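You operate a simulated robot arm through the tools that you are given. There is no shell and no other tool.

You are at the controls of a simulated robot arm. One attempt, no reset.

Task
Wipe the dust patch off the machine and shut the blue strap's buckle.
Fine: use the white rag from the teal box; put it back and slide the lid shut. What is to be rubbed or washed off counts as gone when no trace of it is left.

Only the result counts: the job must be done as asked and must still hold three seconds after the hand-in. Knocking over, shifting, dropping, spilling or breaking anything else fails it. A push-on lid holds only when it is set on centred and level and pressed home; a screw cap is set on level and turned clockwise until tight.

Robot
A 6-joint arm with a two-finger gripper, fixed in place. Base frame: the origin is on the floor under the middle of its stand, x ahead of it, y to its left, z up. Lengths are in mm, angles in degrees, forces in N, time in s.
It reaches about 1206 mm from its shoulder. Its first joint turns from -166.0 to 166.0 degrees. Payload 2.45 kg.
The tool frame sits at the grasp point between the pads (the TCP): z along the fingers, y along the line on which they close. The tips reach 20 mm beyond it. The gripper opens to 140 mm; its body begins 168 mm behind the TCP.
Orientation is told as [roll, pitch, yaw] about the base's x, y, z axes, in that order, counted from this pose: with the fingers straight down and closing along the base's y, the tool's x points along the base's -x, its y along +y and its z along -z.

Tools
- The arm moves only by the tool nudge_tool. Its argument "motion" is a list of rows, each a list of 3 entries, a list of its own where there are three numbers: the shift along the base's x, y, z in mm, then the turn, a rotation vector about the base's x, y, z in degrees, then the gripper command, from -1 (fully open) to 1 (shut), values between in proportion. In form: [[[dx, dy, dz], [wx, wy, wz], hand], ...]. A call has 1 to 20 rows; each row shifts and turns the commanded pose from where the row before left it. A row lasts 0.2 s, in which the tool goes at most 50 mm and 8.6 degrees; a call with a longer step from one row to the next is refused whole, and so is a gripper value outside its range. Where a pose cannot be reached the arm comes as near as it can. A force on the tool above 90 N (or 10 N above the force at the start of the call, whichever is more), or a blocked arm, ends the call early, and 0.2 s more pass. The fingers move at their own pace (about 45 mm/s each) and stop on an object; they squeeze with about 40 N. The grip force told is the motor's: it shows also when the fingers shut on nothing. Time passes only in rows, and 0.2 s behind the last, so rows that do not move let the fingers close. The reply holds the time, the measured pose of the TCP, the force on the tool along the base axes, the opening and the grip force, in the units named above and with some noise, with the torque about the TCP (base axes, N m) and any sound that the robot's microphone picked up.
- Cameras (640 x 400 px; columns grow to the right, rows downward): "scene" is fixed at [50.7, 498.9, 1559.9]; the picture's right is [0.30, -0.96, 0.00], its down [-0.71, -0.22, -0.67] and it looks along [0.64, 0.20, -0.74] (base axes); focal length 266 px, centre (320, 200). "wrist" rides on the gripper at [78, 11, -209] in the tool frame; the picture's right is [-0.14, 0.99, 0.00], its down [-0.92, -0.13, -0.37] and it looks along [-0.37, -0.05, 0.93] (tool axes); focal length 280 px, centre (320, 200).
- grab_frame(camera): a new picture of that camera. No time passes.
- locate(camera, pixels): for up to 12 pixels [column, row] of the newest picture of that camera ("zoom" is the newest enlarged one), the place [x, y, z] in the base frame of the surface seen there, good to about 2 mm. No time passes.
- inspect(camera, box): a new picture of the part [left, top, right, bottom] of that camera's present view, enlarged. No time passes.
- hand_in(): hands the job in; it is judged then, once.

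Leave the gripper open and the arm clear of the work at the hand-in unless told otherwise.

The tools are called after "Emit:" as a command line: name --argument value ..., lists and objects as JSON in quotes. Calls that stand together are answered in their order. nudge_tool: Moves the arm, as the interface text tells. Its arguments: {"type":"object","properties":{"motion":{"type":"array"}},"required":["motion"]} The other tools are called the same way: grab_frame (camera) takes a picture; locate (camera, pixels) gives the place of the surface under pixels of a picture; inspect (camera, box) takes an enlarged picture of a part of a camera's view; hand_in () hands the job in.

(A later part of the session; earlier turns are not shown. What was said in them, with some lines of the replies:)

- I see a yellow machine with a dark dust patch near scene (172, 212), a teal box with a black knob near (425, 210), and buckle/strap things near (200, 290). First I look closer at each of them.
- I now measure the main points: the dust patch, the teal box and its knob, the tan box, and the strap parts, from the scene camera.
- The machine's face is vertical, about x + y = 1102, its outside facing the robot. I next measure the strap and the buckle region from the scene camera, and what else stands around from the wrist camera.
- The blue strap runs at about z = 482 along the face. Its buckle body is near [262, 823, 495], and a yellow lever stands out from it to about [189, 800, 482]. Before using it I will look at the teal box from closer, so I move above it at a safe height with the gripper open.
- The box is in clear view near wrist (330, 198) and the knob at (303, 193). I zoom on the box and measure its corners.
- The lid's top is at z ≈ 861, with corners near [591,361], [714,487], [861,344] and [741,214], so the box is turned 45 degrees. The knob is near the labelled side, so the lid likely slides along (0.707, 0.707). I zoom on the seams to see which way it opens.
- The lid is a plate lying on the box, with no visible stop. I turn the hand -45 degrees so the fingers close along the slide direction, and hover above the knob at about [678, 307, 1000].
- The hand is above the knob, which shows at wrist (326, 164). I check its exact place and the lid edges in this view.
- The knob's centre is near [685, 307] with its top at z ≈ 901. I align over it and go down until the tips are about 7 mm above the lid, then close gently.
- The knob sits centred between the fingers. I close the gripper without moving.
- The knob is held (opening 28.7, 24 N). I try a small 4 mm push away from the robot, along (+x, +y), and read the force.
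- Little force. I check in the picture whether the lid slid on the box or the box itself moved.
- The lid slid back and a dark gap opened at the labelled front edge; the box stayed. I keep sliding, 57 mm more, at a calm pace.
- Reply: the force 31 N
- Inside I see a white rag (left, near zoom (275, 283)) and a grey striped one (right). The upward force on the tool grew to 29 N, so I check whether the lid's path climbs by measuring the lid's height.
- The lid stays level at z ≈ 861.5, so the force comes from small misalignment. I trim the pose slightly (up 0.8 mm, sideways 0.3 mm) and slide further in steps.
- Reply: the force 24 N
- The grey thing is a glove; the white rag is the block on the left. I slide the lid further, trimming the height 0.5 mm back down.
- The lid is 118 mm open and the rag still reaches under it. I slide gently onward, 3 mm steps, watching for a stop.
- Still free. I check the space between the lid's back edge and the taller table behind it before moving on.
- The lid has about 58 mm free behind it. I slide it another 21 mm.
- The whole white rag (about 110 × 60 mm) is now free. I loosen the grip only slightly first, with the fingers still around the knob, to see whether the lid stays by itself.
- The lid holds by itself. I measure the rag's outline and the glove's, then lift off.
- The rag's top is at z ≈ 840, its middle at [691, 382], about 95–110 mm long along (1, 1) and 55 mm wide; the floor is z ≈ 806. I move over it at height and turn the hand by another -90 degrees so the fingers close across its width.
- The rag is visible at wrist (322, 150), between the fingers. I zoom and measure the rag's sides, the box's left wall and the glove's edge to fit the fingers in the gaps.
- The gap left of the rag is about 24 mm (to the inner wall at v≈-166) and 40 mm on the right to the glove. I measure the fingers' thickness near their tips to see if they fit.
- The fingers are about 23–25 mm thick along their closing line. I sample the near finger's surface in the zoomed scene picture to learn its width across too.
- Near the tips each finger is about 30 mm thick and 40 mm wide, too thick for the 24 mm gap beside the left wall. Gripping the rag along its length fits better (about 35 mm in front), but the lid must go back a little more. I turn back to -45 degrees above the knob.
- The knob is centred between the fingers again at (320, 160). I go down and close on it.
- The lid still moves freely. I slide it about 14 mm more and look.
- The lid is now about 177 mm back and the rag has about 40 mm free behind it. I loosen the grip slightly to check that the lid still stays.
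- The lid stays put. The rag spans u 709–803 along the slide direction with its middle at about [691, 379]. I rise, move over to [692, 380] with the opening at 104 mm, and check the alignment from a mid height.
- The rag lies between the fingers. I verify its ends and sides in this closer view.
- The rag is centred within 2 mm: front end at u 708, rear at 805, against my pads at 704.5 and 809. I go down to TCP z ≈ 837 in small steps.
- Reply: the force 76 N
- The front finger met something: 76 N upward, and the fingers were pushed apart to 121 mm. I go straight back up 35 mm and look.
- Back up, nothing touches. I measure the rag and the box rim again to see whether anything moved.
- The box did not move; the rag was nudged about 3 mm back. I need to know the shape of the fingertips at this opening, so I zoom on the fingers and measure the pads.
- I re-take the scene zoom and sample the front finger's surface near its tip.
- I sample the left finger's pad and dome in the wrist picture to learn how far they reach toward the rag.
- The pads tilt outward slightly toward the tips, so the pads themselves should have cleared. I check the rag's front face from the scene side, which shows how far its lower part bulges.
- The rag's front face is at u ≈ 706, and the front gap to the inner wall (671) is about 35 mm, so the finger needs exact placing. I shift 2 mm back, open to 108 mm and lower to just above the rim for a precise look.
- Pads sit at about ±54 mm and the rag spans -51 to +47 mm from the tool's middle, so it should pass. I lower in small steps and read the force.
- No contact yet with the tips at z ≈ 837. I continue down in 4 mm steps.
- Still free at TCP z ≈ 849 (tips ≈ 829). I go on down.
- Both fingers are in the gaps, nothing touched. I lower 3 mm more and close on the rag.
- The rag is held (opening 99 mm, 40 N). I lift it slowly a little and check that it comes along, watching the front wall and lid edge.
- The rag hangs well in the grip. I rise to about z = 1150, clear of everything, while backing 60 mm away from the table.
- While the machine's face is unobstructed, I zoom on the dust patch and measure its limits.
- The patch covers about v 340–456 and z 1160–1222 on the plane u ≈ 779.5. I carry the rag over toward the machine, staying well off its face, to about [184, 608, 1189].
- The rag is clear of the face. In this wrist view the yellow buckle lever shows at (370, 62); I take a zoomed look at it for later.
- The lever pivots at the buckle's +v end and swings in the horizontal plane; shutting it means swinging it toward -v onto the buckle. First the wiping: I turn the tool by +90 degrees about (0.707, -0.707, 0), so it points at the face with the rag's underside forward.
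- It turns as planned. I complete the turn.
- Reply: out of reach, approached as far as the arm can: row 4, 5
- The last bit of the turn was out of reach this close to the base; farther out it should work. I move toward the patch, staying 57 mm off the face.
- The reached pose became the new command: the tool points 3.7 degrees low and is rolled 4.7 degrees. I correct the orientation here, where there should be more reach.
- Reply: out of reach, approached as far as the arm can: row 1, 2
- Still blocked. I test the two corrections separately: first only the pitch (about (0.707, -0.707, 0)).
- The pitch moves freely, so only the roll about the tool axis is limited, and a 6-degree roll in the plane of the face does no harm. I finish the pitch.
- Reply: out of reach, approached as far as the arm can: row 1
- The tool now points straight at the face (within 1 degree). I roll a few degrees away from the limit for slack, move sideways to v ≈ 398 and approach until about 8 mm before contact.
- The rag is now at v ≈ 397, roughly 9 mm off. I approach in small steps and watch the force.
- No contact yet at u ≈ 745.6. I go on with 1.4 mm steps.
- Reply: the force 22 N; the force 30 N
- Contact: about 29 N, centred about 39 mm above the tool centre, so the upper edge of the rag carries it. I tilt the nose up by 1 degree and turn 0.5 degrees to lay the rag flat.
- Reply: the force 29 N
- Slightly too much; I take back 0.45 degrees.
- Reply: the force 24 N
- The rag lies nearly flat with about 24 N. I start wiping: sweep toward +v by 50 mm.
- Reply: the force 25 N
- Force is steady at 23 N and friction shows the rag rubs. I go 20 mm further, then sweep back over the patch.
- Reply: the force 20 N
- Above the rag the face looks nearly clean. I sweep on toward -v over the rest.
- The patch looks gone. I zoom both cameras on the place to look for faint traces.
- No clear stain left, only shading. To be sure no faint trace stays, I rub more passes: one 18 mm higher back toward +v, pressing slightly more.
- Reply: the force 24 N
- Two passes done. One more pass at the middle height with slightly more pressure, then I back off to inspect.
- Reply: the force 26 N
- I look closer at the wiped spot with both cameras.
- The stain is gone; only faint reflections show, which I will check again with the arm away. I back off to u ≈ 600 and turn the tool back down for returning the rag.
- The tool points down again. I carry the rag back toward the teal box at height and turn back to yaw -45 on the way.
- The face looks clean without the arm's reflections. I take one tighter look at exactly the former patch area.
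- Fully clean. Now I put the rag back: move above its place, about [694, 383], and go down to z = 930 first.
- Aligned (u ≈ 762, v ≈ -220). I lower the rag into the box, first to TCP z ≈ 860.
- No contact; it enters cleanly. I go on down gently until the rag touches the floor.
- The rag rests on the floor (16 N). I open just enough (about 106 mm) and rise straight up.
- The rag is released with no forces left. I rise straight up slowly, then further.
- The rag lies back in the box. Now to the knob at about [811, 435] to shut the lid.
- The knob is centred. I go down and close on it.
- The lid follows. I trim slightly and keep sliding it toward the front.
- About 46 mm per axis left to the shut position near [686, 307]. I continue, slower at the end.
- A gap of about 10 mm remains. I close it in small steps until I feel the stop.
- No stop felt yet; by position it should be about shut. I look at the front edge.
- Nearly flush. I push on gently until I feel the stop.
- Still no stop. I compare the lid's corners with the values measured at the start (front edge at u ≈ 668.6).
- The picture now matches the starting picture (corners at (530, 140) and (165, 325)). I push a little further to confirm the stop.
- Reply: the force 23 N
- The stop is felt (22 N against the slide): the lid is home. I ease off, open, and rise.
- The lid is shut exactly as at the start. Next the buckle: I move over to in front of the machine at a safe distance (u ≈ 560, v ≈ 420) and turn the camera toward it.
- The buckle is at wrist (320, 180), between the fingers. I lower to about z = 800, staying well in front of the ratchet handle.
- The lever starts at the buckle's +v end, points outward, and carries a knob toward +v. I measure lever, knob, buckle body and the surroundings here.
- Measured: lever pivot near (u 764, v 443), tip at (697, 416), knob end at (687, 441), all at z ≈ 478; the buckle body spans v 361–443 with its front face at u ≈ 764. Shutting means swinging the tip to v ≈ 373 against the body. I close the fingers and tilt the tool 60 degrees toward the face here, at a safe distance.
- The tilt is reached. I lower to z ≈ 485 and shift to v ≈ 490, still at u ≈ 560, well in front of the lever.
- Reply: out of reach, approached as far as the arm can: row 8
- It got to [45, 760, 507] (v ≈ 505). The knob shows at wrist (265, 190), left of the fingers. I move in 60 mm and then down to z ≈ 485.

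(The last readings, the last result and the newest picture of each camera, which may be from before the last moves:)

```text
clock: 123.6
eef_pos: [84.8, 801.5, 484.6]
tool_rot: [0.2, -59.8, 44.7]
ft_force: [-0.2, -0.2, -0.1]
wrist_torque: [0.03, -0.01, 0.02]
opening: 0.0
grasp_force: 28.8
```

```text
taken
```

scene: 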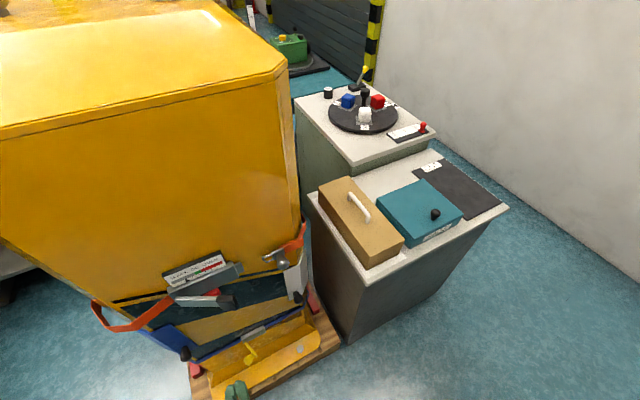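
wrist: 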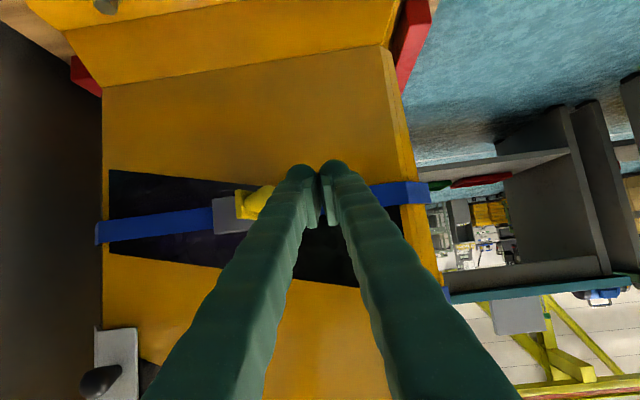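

I zoom in on the lever from here and measure it anew.

Emit:
inspect --camera "wrist" --box '[180, 150, 340, 250]'

Emit:
locate --camera "zoom" --pixels '[[225, 215], [250, 220], [300, 170], [320, 190], [345, 200], [310, 230], [170, 230], [160, 200], [200, 210], [100, 250], [260, 245], [240, 190]]'

```text
4.00 times, centred on (260, 200) of wrist
```

zoom: 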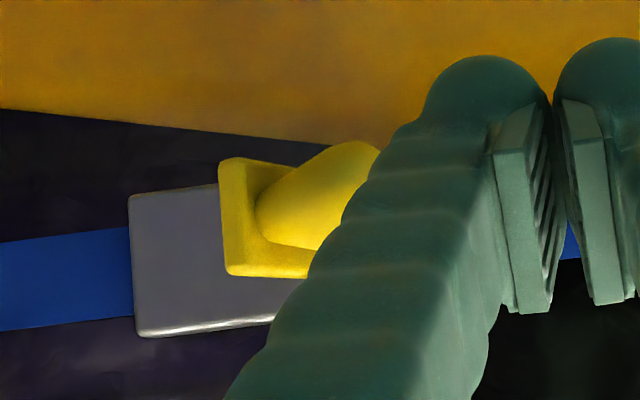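

```text
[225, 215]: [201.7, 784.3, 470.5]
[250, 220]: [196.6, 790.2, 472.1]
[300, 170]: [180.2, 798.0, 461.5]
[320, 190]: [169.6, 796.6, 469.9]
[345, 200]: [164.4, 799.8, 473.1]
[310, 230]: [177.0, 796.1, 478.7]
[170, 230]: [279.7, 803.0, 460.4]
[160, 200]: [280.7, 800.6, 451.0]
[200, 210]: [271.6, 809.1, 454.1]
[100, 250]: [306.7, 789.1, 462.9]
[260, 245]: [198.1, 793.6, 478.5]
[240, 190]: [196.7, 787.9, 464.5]
```

The lever plate is centred at z ≈ 471; the knob reaches to about (u 681, v 457). I move in to u ≈ 683 with the finger flank about 18 mm beside the knob's end.

Emit:
nudge_tool --motion '[[[13.3, 13.3, -1.5], [0, 0, 0], 1], [[13.3, 13.3, -1.5], [0, 0, 0], 1], [[13.2, 13.2, -1.5], [0, 0, 0], 1], [[0, 0, 0], [0, 0, 0], 1]]'

Emit:
grab_frame --camera "wrist"

Emit:
inspect --camera "scene" --box '[180, 310, 320, 400]'

```text
clock: 124.6
eef_pos: [124.4, 840.1, 479.8]
tool_rot: [0.3, -59.8, 44.9]
ft_force: [-0.8, 0.4, -0.5]
wrist_torque: [0.0, 0.0, -0.02]
opening: 0.1
grasp_force: 29.5
```

```text
taken
```

wrist: 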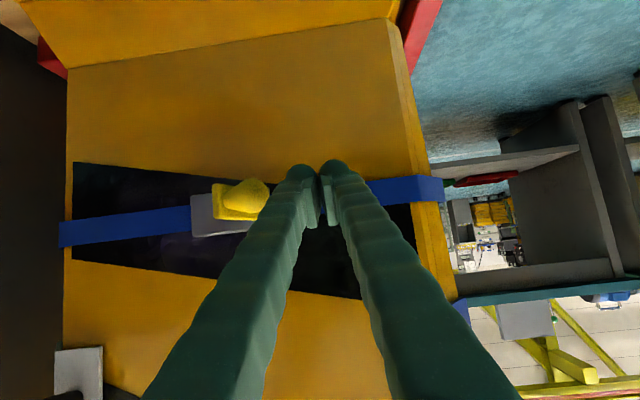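

```text
4.44 times, centred on (250, 355) of scene
```

zoom: 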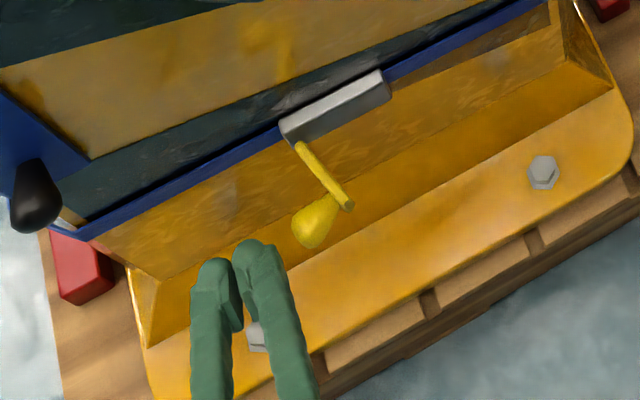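

The fingertips are beside the knob in the scene zoom (knob (318, 222), finger (265, 250)). I measure both there before pushing.

Emit:
locate --camera "zoom" --pixels '[[297, 238], [310, 215], [330, 220], [345, 200], [320, 175], [302, 145], [265, 250], [275, 270], [245, 250], [215, 270]]'

```text
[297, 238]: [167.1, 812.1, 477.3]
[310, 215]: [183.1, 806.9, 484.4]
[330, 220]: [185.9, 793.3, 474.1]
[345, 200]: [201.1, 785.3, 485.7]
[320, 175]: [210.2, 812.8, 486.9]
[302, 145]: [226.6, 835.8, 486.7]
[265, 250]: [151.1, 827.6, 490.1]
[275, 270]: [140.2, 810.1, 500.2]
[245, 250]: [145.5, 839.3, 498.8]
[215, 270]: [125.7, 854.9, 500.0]
```

The knob's end is at v ≈ 457 and my finger flank at v ≈ 475. I start pushing toward -v in 4 mm steps.

Emit:
nudge_tool --motion '[[[2.83, -2.83, 0], [0, 0, 0], 1], [[2.83, -2.83, 0], [0, 0, 0], 1], [[2.83, -2.83, 0], [0, 0, 0], 1], [[2.83, -2.83, 0], [0, 0, 0], 1], [[2.83, -2.83, 0], [0, 0, 0], 1], [[2.83, -2.83, 0], [0, 0, 0], 1]]'

Emit:
inspect --camera "scene" --box '[180, 310, 320, 400]'

```text
clock: 126.0
eef_pos: [141.7, 824.3, 480.8]
tool_rot: [0.2, -59.7, 44.9]
ft_force: [-0.5, -0.7, -0.6]
wrist_torque: [0.01, 0.03, -0.02]
opening: 0.1
grasp_force: 29.7
```

```text
4.44 times, centred on (250, 355) of scene
```

zoom: 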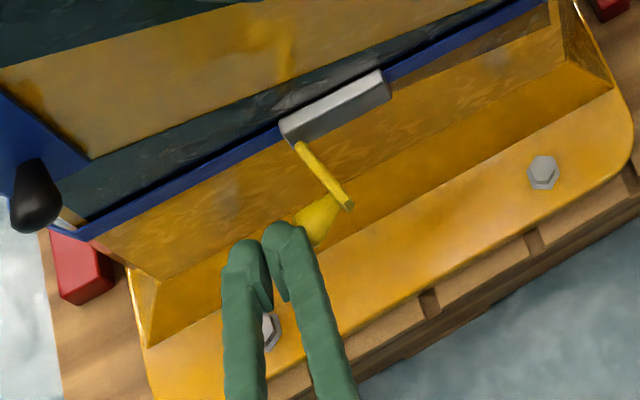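

No contact force yet; the flank is right at the knob. I push on.

Emit:
nudge_tool --motion '[[[2.83, -2.83, 0], [0, 0, 0], 1], [[2.83, -2.83, 0], [0, 0, 0], 1], [[0, 0, 0], [0, 0, 0], 1]]'

Emit:
nudge_tool --motion '[[[2.83, -2.83, 0], [0, 0, 0], 1], [[2.83, -2.83, 0], [0, 0, 0], 1], [[0, 0, 0], [0, 0, 0], 1]]'

Emit:
inspect --camera "scene" --box '[180, 310, 320, 400]'

Emit:
grab_frame --camera "wrist"

```text
clock: 126.8
eef_pos: [145.8, 817.9, 480.6]
tool_rot: [0.1, -59.7, 44.8]
ft_force: [-0.3, -0.1, 0.7]
wrist_torque: [0.01, -0.02, 0.0]
opening: 0.2
grasp_force: 29.4
```

```text
clock: 127.6
eef_pos: [151.4, 814.0, 481.1]
tool_rot: [0.0, -59.7, 44.8]
ft_force: [-0.7, -0.5, -0.9]
wrist_torque: [-0.01, 0.03, -0.01]
opening: 0.0
grasp_force: 29.7
```

```text
4.44 times, centred on (250, 355) of scene
```

zoom: 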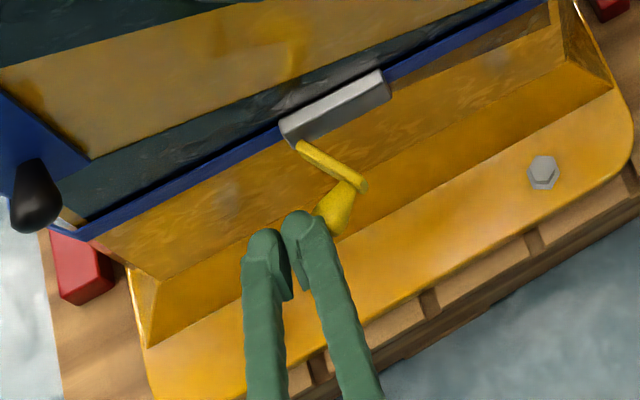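

```text
taken
```

wrist: 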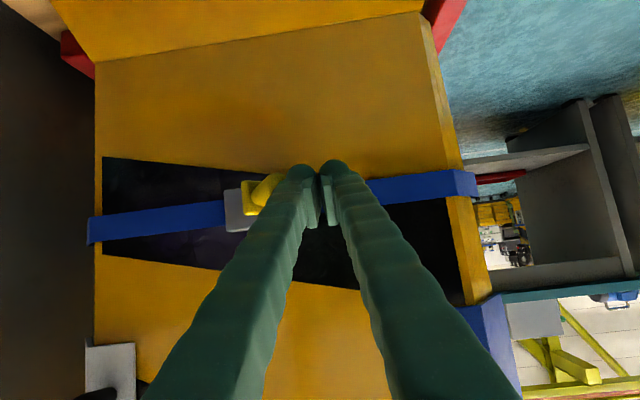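

The lever swings with hardly any force. I keep pushing toward -v by about 36 mm.

Emit:
nudge_tool --motion '[[[2.83, -2.83, 0], [0, 0, 0], 1], [[2.83, -2.83, 0], [0, 0, 0], 1], [[2.83, -2.83, 0], [0, 0, 0], 1], [[2.83, -2.83, 0], [0, 0, 0], 1], [[2.83, -2.83, 0], [0, 0, 0], 1], [[2.83, -2.83, 0], [0, 0, 0], 1], [[2.83, -2.83, 0], [0, 0, 0], 1], [[2.83, -2.83, 0], [0, 0, 0], 1], [[2.83, -2.83, 0], [0, 0, 0], 1]]'

Emit:
inspect --camera "scene" --box '[180, 310, 320, 400]'

Emit:
grab_frame --camera "wrist"

```text
clock: 129.6
eef_pos: [177.5, 799.6, 495.1]
tool_rot: [0.2, -59.7, 44.8]
ft_force: [-0.3, -0.1, 0.4]
wrist_torque: [0.0, 0.02, 0.0]
opening: 0.0
grasp_force: 29.6
out of reach, approached as far as the arm can: row 2, 4, 6, 8
```

```text
4.44 times, centred on (250, 355) of scene
```

zoom: 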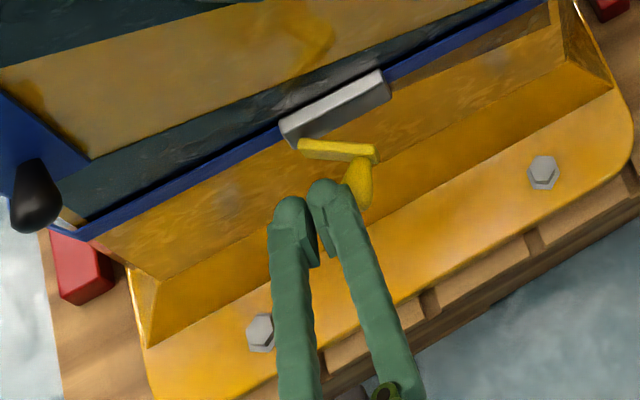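

```text
taken
```

wrist: 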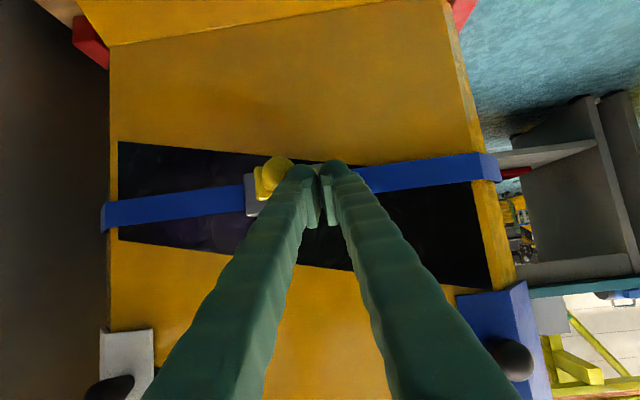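

The lever is about half shut, but the arm hit a reach limit and rose 14 mm. I back off a little and tilt the tool 15 degrees steeper, which should ease the reach.

Emit:
nudge_tool --motion '[[[-4, 4, 0], [0, 0, 0], 1], [[0, 0, 0], [-5.3, 5.3, 0], 1], [[0, 0, 0], [-5.3, 5.3, 0], 1], [[0, 0, -6], [0, 0, 0], 1], [[0, 0, -6], [0, 0, 0], 1], [[0, 0, 0], [0, 0, 0], 1]]'

Emit:
inspect --camera "scene" --box '[180, 310, 320, 400]'

```text
clock: 131.0
eef_pos: [173.4, 803.8, 479.1]
tool_rot: [0.1, -44.9, 45.0]
ft_force: [-0.4, 0.4, 0.5]
wrist_torque: [0.0, 0.0, 0.0]
opening: 0.0
grasp_force: 29.5
```

```text
4.44 times, centred on (250, 355) of scene
```

zoom: 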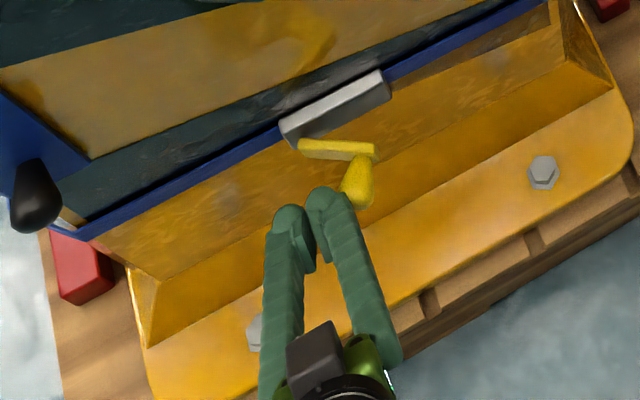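

Reached without limit. I measure the lever and knob in this zoom to see the present angle.

Emit:
locate --camera "zoom" --pixels '[[303, 146], [340, 150], [373, 153], [362, 165], [362, 185], [357, 203], [330, 200], [345, 215], [320, 195]]'

```text
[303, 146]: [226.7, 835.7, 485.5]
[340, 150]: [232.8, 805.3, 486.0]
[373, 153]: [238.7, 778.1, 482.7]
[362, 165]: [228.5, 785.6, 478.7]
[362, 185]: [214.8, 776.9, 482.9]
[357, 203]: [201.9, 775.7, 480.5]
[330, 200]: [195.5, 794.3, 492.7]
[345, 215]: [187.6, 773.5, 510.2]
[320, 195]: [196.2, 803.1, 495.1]
```

The lever now stands at about 33 degrees, tip at (u 719, v 381), knob end near (688, 408). For the rest I push from the front: back off 48 mm, tilt 10 degrees steeper, and move to v ≈ 408.

Emit:
nudge_tool --motion '[[[-17, -17, 0], [0, 0, 0], 1], [[-17, -17, 0], [0, 0, 0], 1], [[0, 0, 0], [-3.54, 3.54, 0], 1], [[0, 0, 0], [-3.54, 3.54, 0], 1], [[13, -13, -2], [0, 0, 0], 1], [[13, -13, -3], [0, 0, 0], 1], [[0, 0, 0], [0, 0, 0], 1]]'

Emit:
inspect --camera "scene" --box '[180, 310, 320, 400]'

Emit:
grab_frame --camera "wrist"

```text
clock: 132.6
eef_pos: [163.7, 743.0, 474.6]
tool_rot: [0.0, -34.8, 44.8]
ft_force: [0.4, -0.8, -0.3]
wrist_torque: [0.04, 0.01, 0.01]
opening: 0.0
grasp_force: 29.3
```

```text
4.44 times, centred on (250, 355) of scene
```

zoom: 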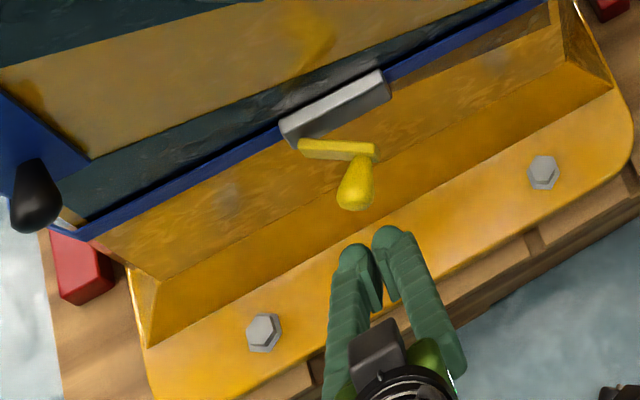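

```text
taken
```

wrist: 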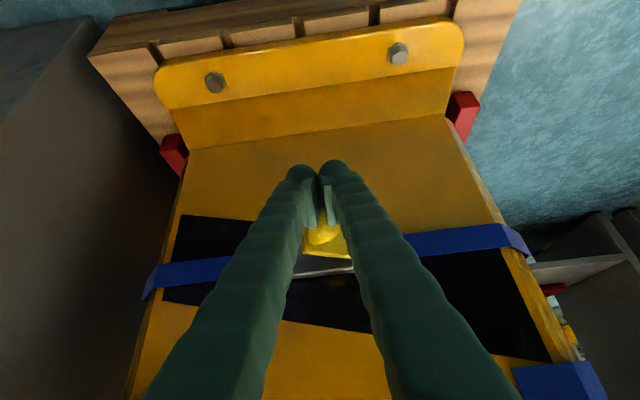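

The fingers are now in front of the knob (knob at zoom (356, 185), fingertips at (375, 245)). I measure the knob's end and tips once more.

Emit:
locate --camera "zoom" --pixels '[[350, 205], [358, 190], [365, 205], [345, 190], [375, 153], [358, 165], [352, 250], [385, 235], [395, 245], [365, 260]]'

```text
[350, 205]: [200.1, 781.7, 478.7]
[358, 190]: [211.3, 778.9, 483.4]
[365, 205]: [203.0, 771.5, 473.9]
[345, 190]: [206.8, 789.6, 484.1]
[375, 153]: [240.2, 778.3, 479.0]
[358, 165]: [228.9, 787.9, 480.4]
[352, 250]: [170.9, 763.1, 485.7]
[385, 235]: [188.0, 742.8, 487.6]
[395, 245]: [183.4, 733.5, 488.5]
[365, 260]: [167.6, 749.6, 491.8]
```

The knob's end is near (690, 406), my tips at u ≈ 662, centred at v ≈ 406. I close the gap of 24 mm, then push along the arc.

Emit:
nudge_tool --motion '[[[5.7, 5.7, 0], [0, 0, 0], 1], [[5.7, 5.7, 0], [0, 0, 0], 1], [[5.6, 5.6, 0], [0, 0, 0], 1], [[0, 0, 0], [0, 0, 0], 1]]'

Emit:
nudge_tool --motion '[[[2.5, 1.2, 0], [0, 0, 0], 1], [[2.5, 1.2, 0], [0, 0, 0], 1], [[2.5, 1.2, 0], [0, 0, 0], 1], [[0, 0, 0], [0, 0, 0], 1]]'

Emit:
inspect --camera "scene" --box '[180, 310, 320, 400]'

```text
clock: 133.6
eef_pos: [182.2, 760.4, 475.3]
tool_rot: [0.2, -34.8, 45.0]
ft_force: [-1.8, -5.5, -0.8]
wrist_torque: [0.0, 0.02, -0.11]
opening: 0.0
grasp_force: 29.5
```

```text
clock: 134.5
eef_pos: [191.3, 757.8, 475.8]
tool_rot: [-0.3, -34.4, 44.8]
ft_force: [-8.5, -35.8, 12.5]
wrist_torque: [-0.02, -0.36, -0.64]
opening: 0.0
grasp_force: 29.5
stopped in row 4: the force on the tool passed its limit at 92 N (the readings are from after the stop); the commanded pose is now the measured one
```

```text
4.44 times, centred on (250, 355) of scene
```

zoom: 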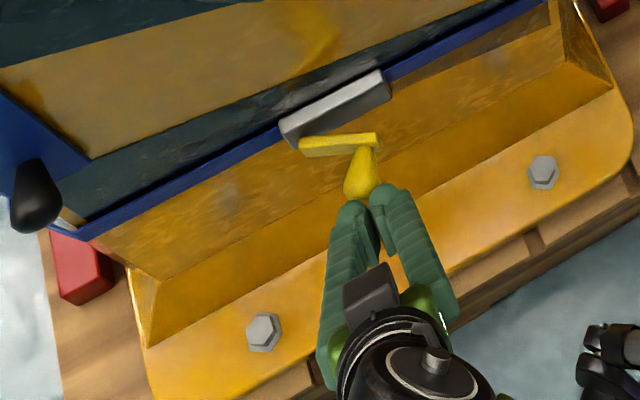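

The force passed 92 N: my path drifted off the lever's arc and the knob wedged between the fingertips. I measure the lever's present angle.

Emit:
locate --camera "zoom" --pixels '[[305, 144], [340, 144], [374, 140], [362, 150], [360, 170], [350, 190], [375, 185], [345, 210], [385, 195], [395, 205]]'

Emit:
grab_frame --camera "wrist"

Emit:
inspect --camera "scene" --box '[230, 320, 290, 365]'

```text
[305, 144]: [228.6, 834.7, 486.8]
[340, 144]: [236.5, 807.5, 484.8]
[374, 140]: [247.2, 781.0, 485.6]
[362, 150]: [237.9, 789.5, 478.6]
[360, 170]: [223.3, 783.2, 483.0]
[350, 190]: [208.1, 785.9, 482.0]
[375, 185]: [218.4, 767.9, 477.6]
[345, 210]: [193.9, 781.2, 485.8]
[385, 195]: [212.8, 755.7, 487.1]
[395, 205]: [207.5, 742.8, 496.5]
```

```text
taken
```

wrist: 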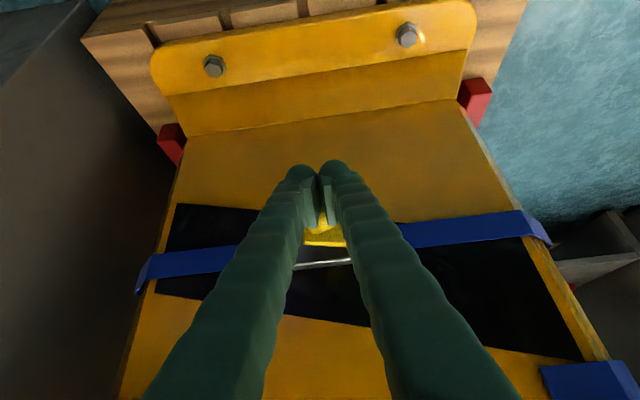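

```text
8.89 times, centred on (260, 342) of scene
```

zoom: 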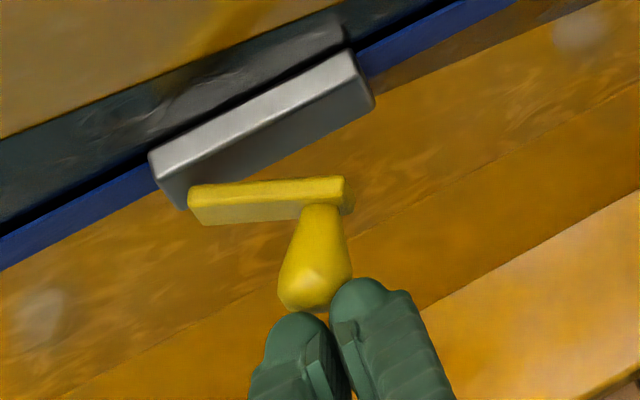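

The lever is at 26 degrees now. The knob's end moves along (0.52, -0.86) in (u, v) here, more sideways than I pushed. I follow that arc in small steps and watch the forces.

Emit:
nudge_tool --motion '[[[2.14, -0.7, 0], [0, 0, 0], 1], [[2.14, -0.5, 0], [0, 0, 0], 1]]'

Emit:
nudge_tool --motion '[[[2.14, -0.41, 0], [0, 0, 0], 1], [[2.14, -0.41, 0], [0, 0, 0], 1]]'

```text
clock: 135.1
eef_pos: [195.3, 756.4, 473.3]
tool_rot: [-0.2, -34.3, 44.6]
ft_force: [-9.9, -54.2, 4.5]
wrist_torque: [-0.26, -0.35, -0.99]
opening: 0.0
grasp_force: 29.7
```

```text
clock: 135.7
eef_pos: [198.7, 759.6, 474.7]
tool_rot: [0.0, -34.6, 44.7]
ft_force: [-0.5, 0.2, 0.3]
wrist_torque: [0.03, 0.02, 0.01]
opening: 0.3
grasp_force: 29.5
```

The force dropped to zero: either the lever snapped over or the knob slipped off. I look.

Emit:
inspect --camera "scene" --box '[230, 315, 290, 365]'

Emit:
grab_frame --camera "wrist"

```text
8.00 times, centred on (260, 340) of scene
```

zoom: 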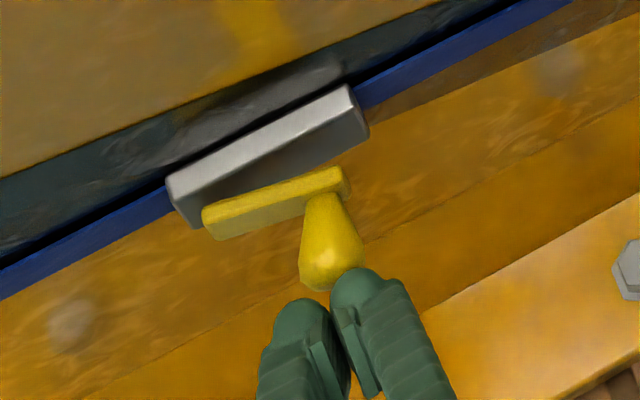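

```text
taken
```

wrist: 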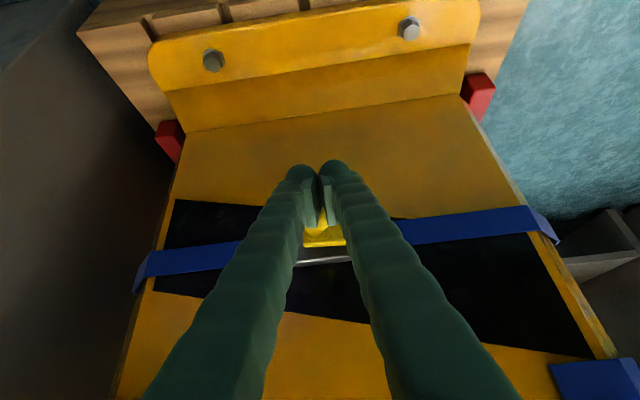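

The lever is closer to the body now but still slightly open. I measure its angle.

Emit:
locate --camera "zoom" --pixels '[[215, 208], [270, 192], [335, 173], [345, 185], [330, 230], [320, 270], [345, 275], [300, 310], [355, 285], [370, 275], [260, 155], [340, 115]]'

```text
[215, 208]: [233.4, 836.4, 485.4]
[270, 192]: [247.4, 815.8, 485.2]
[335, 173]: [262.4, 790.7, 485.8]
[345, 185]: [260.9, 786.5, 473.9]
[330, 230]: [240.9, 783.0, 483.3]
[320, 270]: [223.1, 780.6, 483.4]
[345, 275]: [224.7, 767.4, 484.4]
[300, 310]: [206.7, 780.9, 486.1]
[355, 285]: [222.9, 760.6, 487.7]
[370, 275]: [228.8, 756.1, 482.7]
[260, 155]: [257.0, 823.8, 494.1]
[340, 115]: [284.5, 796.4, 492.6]
```

The lever popped to about 12.6 degrees and now rests just ahead of my fingertip. I re-centre on the knob (12 mm toward -v) and push along the rest of the arc.

Emit:
nudge_tool --motion '[[[-2.1, -2.1, 0], [0, 0, 0], 1], [[4.2, -4.2, -1], [0, 0, 0], 1], [[4.2, -4.2, -1], [0, 0, 0], 1], [[2.5, 1.5, 0], [0, 0, 0], 1], [[2.5, 1.5, 0], [0, 0, 0], 1], [[0, 0, 0], [0, 0, 0], 1]]'

Emit:
nudge_tool --motion '[[[2.5, 0.6, 0], [0, 0, 0], 1], [[2.5, 0.6, 0], [0, 0, 0], 1]]'

Emit:
inspect --camera "scene" --box '[230, 315, 290, 365]'

```text
clock: 137.1
eef_pos: [209.7, 750.3, 472.9]
tool_rot: [-0.2, -34.4, 44.8]
ft_force: [-0.6, -0.4, 0.8]
wrist_torque: [0.0, 0.02, 0.0]
opening: 0.0
grasp_force: 29.1
```

```text
clock: 137.7
eef_pos: [213.9, 751.0, 473.0]
tool_rot: [-0.2, -34.5, 44.8]
ft_force: [-0.2, -0.7, 0.8]
wrist_torque: [0.03, 0.03, 0.03]
opening: 0.0
grasp_force: 29.3
```

```text
8.00 times, centred on (260, 340) of scene
```

zoom: 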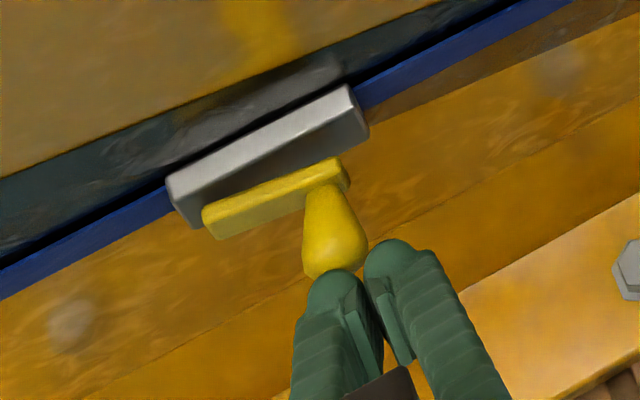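

It keeps following with no resistance. I push further along the arc, step by step.

Emit:
nudge_tool --motion '[[[2.2, 0.8, 0], [0, 0, 0], 1], [[2.2, 0.8, 0], [0, 0, 0], 1], [[0, 0, 0], [0, 0, 0], 1]]'

Emit:
nudge_tool --motion '[[[2, 1, 0], [0, 0, 0], 1], [[2, 1, 0], [0, 0, 0], 1], [[0, 0, 0], [0, 0, 0], 1]]'

Emit:
inspect --camera "scene" --box '[230, 315, 290, 365]'

```text
clock: 138.5
eef_pos: [219.2, 754.2, 473.1]
tool_rot: [-0.1, -34.5, 44.8]
ft_force: [0.1, 0.3, 0.6]
wrist_torque: [0.0, -0.03, 0.02]
opening: 0.0
grasp_force: 29.9
```

```text
clock: 139.3
eef_pos: [222.1, 755.7, 472.7]
tool_rot: [-0.1, -34.5, 44.9]
ft_force: [-22.6, -9.7, 1.0]
wrist_torque: [0.0, 0.03, 0.43]
opening: 0.0
grasp_force: 29.4
```

```text
8.00 times, centred on (260, 340) of scene
```

zoom: 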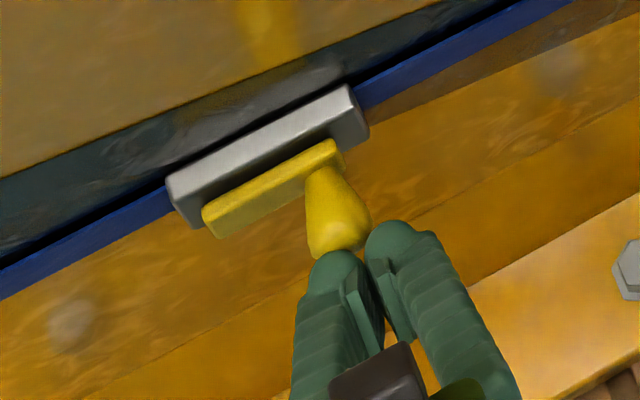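

The lever now lies along the buckle body and resists with 23 N. I measure its angle and press a little more.

Emit:
locate --camera "zoom" --pixels '[[212, 212], [240, 195], [270, 180], [300, 163], [330, 146], [340, 165], [335, 200], [330, 240], [360, 235]]'

Emit:
nudge_tool --motion '[[[0.7, 0.7, 0], [0, 0, 0], 1], [[0, 0, 0], [0, 0, 0], 1]]'

```text
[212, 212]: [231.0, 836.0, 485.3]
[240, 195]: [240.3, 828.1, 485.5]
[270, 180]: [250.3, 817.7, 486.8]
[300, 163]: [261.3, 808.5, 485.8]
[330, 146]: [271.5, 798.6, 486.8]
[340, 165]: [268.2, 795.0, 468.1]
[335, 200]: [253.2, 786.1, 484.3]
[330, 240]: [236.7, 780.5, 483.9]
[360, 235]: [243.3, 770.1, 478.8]
```

```text
clock: 139.9
eef_pos: [223.4, 754.3, 472.6]
tool_rot: [-0.2, -34.4, 44.8]
ft_force: [-39.9, -29.2, 1.3]
wrist_torque: [0.0, 0.1, 0.63]
opening: 0.0
grasp_force: 28.9
```

The lever's edge is parallel to the face now (u 754.5 to 756.7 over its length), pressed against its stop with 49 N. I press slightly harder once, to be sure it is home.

Emit:
nudge_tool --motion '[[[0.5, 0.5, 0], [0, 0, 0], 1], [[0, 0, 0], [0, 0, 0], 1]]'

```text
clock: 140.5
eef_pos: [224.3, 754.6, 471.5]
tool_rot: [-0.2, -34.3, 44.7]
ft_force: [-53.1, -48.5, -6.7]
wrist_torque: [-0.21, 0.15, 0.77]
opening: 0.1
grasp_force: 28.9
```

It is firmly against the stop (72 N). I withdraw straight back and see whether the lever stays shut.

Emit:
nudge_tool --motion '[[[-1.5, -1.5, 0], [0, 0, 0], 1], [[-4, -4, 0], [0, 0, 0], 1], [[-8, -8, 0], [0, 0, 0], 1], [[-12, -12, 0], [0, 0, 0], 1], [[0, 0, 0], [0, 0, 0], 1]]'

Emit:
inspect --camera "scene" --box '[230, 315, 290, 365]'

Emit:
grab_frame --camera "wrist"

```text
clock: 141.7
eef_pos: [199.9, 729.9, 471.2]
tool_rot: [0.0, -34.5, 44.8]
ft_force: [-0.1, 0.1, -0.8]
wrist_torque: [0.0, 0.03, -0.01]
opening: 0.0
grasp_force: 29.1
```

```text
8.00 times, centred on (260, 340) of scene
```

zoom: 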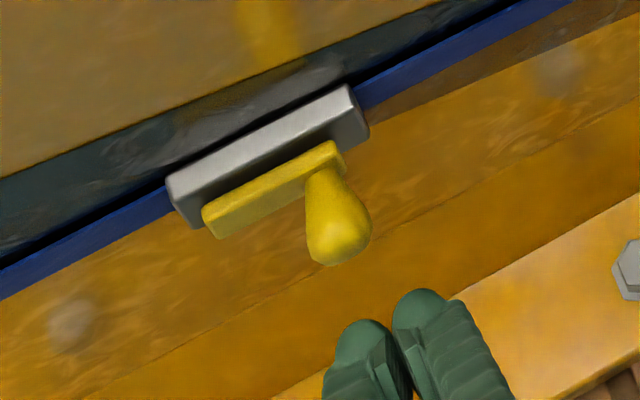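

```text
taken
```

wrist: 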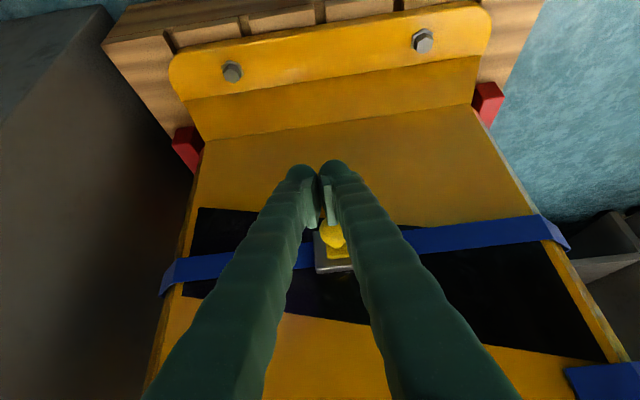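

The lever stayed shut in the picture. I measure it again to confirm.

Emit:
locate --camera "zoom" --pixels '[[212, 212], [240, 197], [270, 182], [300, 165], [330, 149], [338, 250], [355, 235], [260, 140], [340, 105], [200, 170]]'

Emit:
nudge_tool --motion '[[[-12, -12, 0], [0, 0, 0], 1], [[-12, -12, 0], [0, 0, 0], 1], [[0, 0, 0], [0, 0, 0], 1], [[0, 0, 0], [0, 0, 0], 1]]'

Emit:
inspect --camera "scene" --box '[230, 315, 290, 365]'

```text
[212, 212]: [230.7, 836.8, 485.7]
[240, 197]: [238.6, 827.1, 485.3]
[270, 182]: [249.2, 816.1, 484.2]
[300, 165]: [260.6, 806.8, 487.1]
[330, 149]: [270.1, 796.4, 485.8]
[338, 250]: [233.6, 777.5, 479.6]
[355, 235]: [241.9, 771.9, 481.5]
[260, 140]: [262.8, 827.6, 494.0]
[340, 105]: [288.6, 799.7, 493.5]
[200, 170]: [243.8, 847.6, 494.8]
```

```text
clock: 142.7
eef_pos: [175.3, 707.5, 470.9]
tool_rot: [-0.1, -34.6, 44.8]
ft_force: [0.8, -0.8, -0.4]
wrist_torque: [-0.01, -0.02, 0.01]
opening: 0.2
grasp_force: 29.9
```

```text
8.00 times, centred on (260, 340) of scene
```

zoom: 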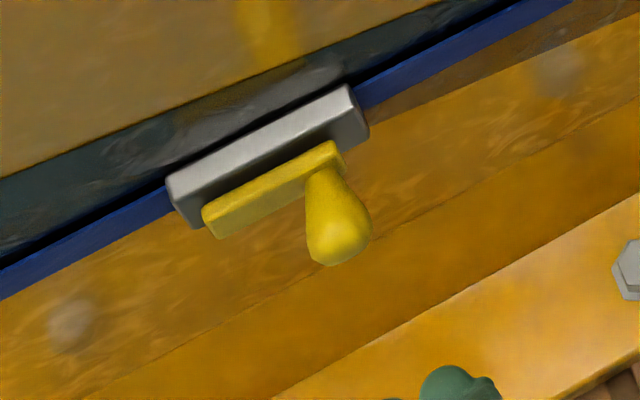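

The lever stays flush (angle within 1 degree of shut). I retreat: up and away from the machine, turn the tool down, and open the gripper.

Emit:
nudge_tool --motion '[[[-8, -8, 30], [0, 0, 0], 1], [[-8, -8, 40], [0, 0, 0], 1], [[-8, -8, 40], [0, 0, 0], 1], [[-8, -8, 40], [0, 0, 0], 1], [[-8, -8, 40], [0, 0, 0], 1], [[-8, -8, 40], [0, 0, 0], 1], [[0, 0, 40], [-4.95, 4.95, 0], 0.5], [[0, 0, 40], [-4.95, 4.95, 0], 0], [[0, 0, 40], [-4.95, 4.95, 0], -0.5], [[0, 0, 40], [-4.95, 4.95, 0], -1], [[0, 0, 40], [-4.95, 4.95, 0], -1], [[0, 0, 40], [0, 0, 0], -1], [[0, 0, 40], [0, 0, 0], -1], [[0, 0, 40], [0, 0, 0], -1], [[0, -10, 40], [0, 0, 0], -1], [[0, -20, 40], [0, 0, 0], -1]]'

Emit:
grab_frame --camera "scene"

Emit:
grab_frame --camera "wrist"

```text
clock: 146.1
eef_pos: [126.4, 628.7, 1102.2]
tool_rot: [-0.3, 0.5, 44.7]
ft_force: [0.1, -0.2, 0.0]
wrist_torque: [0.01, 0.0, 0.01]
opening: 140.0
grasp_force: 0.1
```

```text
taken
```

scene: 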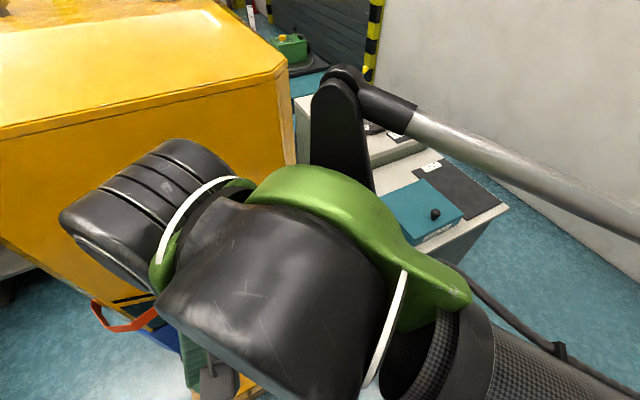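

```text
taken
```

wrist: 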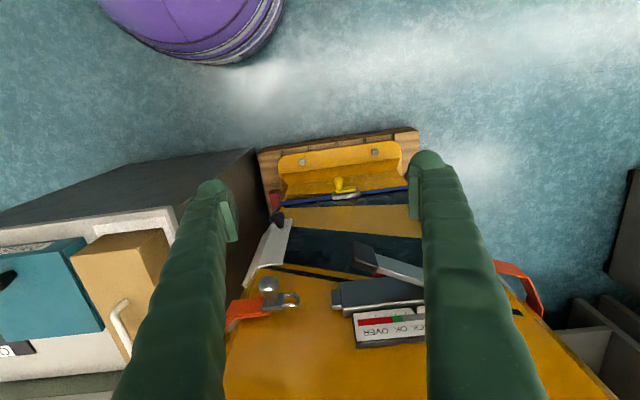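

The gripper is open and the arm is clear of the machine. I move it aside to [500, 250, 1250] so the scene camera can see everything for a last check.

Emit:
nudge_tool --motion '[[[31.2, -31.6, 12.3], [0, 0, 0], -1], [[31.2, -31.6, 12.3], [0, 0, 0], -1], [[31.2, -31.6, 12.3], [0, 0, 0], -1], [[31.2, -31.6, 12.3], [0, 0, 0], -1], [[31.2, -31.6, 12.3], [0, 0, 0], -1], [[31.2, -31.6, 12.3], [0, 0, 0], -1], [[31.2, -31.6, 12.3], [0, 0, 0], -1], [[31.2, -31.6, 12.3], [0, 0, 0], -1], [[31.2, -31.6, 12.3], [0, 0, 0], -1], [[31.2, -31.6, 12.3], [0, 0, 0], -1], [[31.2, -31.6, 12.3], [0, 0, 0], -1], [[31.2, -31.6, 12.3], [0, 0, 0], -1], [[0, 0, 0], [0, 0, 0], -1]]'

Emit:
grab_frame --camera "scene"

Emit:
inspect --camera "scene" --box '[80, 180, 340, 400]'

Emit:
inspect --camera "scene" --box '[230, 315, 290, 365]'

Emit:
inspect --camera "scene" --box '[290, 70, 520, 280]'

Emit:
inspect --camera "scene" --box '[120, 175, 230, 240]'

```text
clock: 148.9
eef_pos: [504.0, 250.0, 1249.0]
tool_rot: [-0.3, 0.5, 45.0]
ft_force: [0.4, 0.2, -0.4]
wrist_torque: [0.0, -0.03, -0.02]
opening: 139.9
grasp_force: 0.0
```

```text
taken
```

scene: 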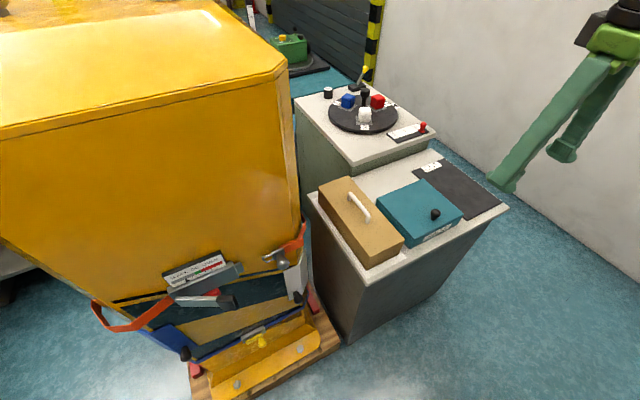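

```text
1.82 times, centred on (210, 290) of scene
```

zoom: 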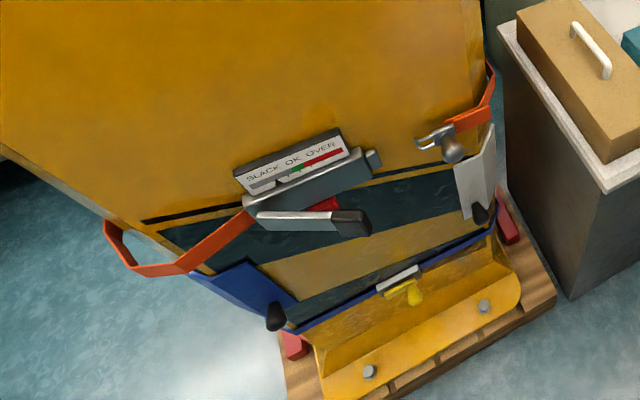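

```text
8.00 times, centred on (260, 340) of scene
```

zoom: 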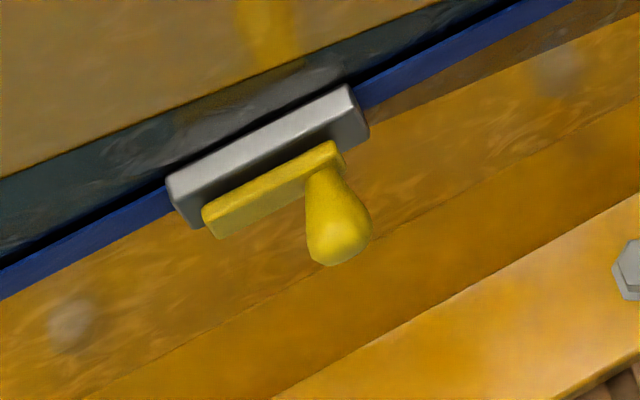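

```text
1.90 times, centred on (405, 175) of scene
```

zoom: 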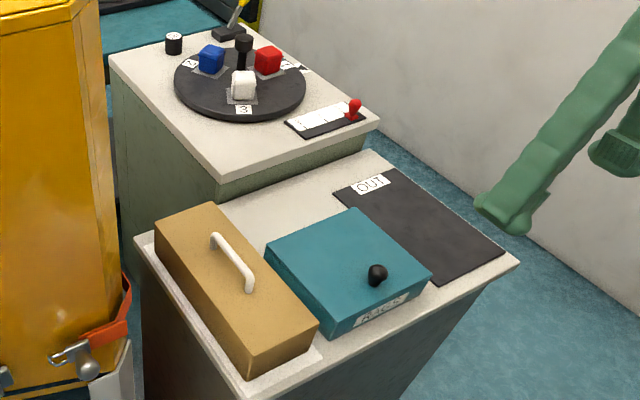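

```text
5.82 times, centred on (175, 208) of scene
```

zoom: 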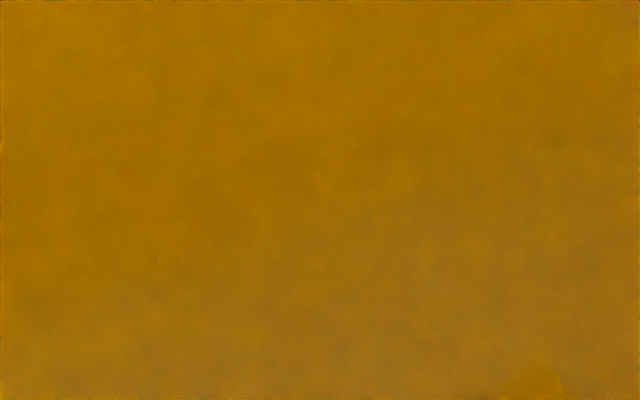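

The former dust area is clean. The blue strap's lever lies flush on its buckle and has stayed there. The teal box is shut with the rag inside, and everything else stands where it was. The gripper is open and the arm is clear of the work, so I hand in.

Emit:
hand_in

```text
The job is handed in.
```

The job is handed in. The dust patch is wiped off the machine, and the blue strap's buckle is shut.

- **Dust:** I rubbed the patch with the white rag in several overlapping passes. Close-up pictures of the spot with the arm out of the way show no trace left.
- **Rag and box:** The rag is back in the teal box. The lid is slid shut against its stop, and the picture matches the one from the start. On my first try at gripping the rag, the finger pressed on it and pushed it about 3 mm inside the box. The box itself did not move.
- **Buckle:** The lever now lies flush on the buckle body and stayed there after I let go. Partway through, the push briefly passed the 90 N limit and the move stopped itself. I corrected the push direction and finished at up to about 72 N against the stop. No click was reported, so I judged it shut from its position and from the fact that it held.

In the final pictures, nothing else on the tables or the machine has moved. The gripper is open and the arm is clear of the work.
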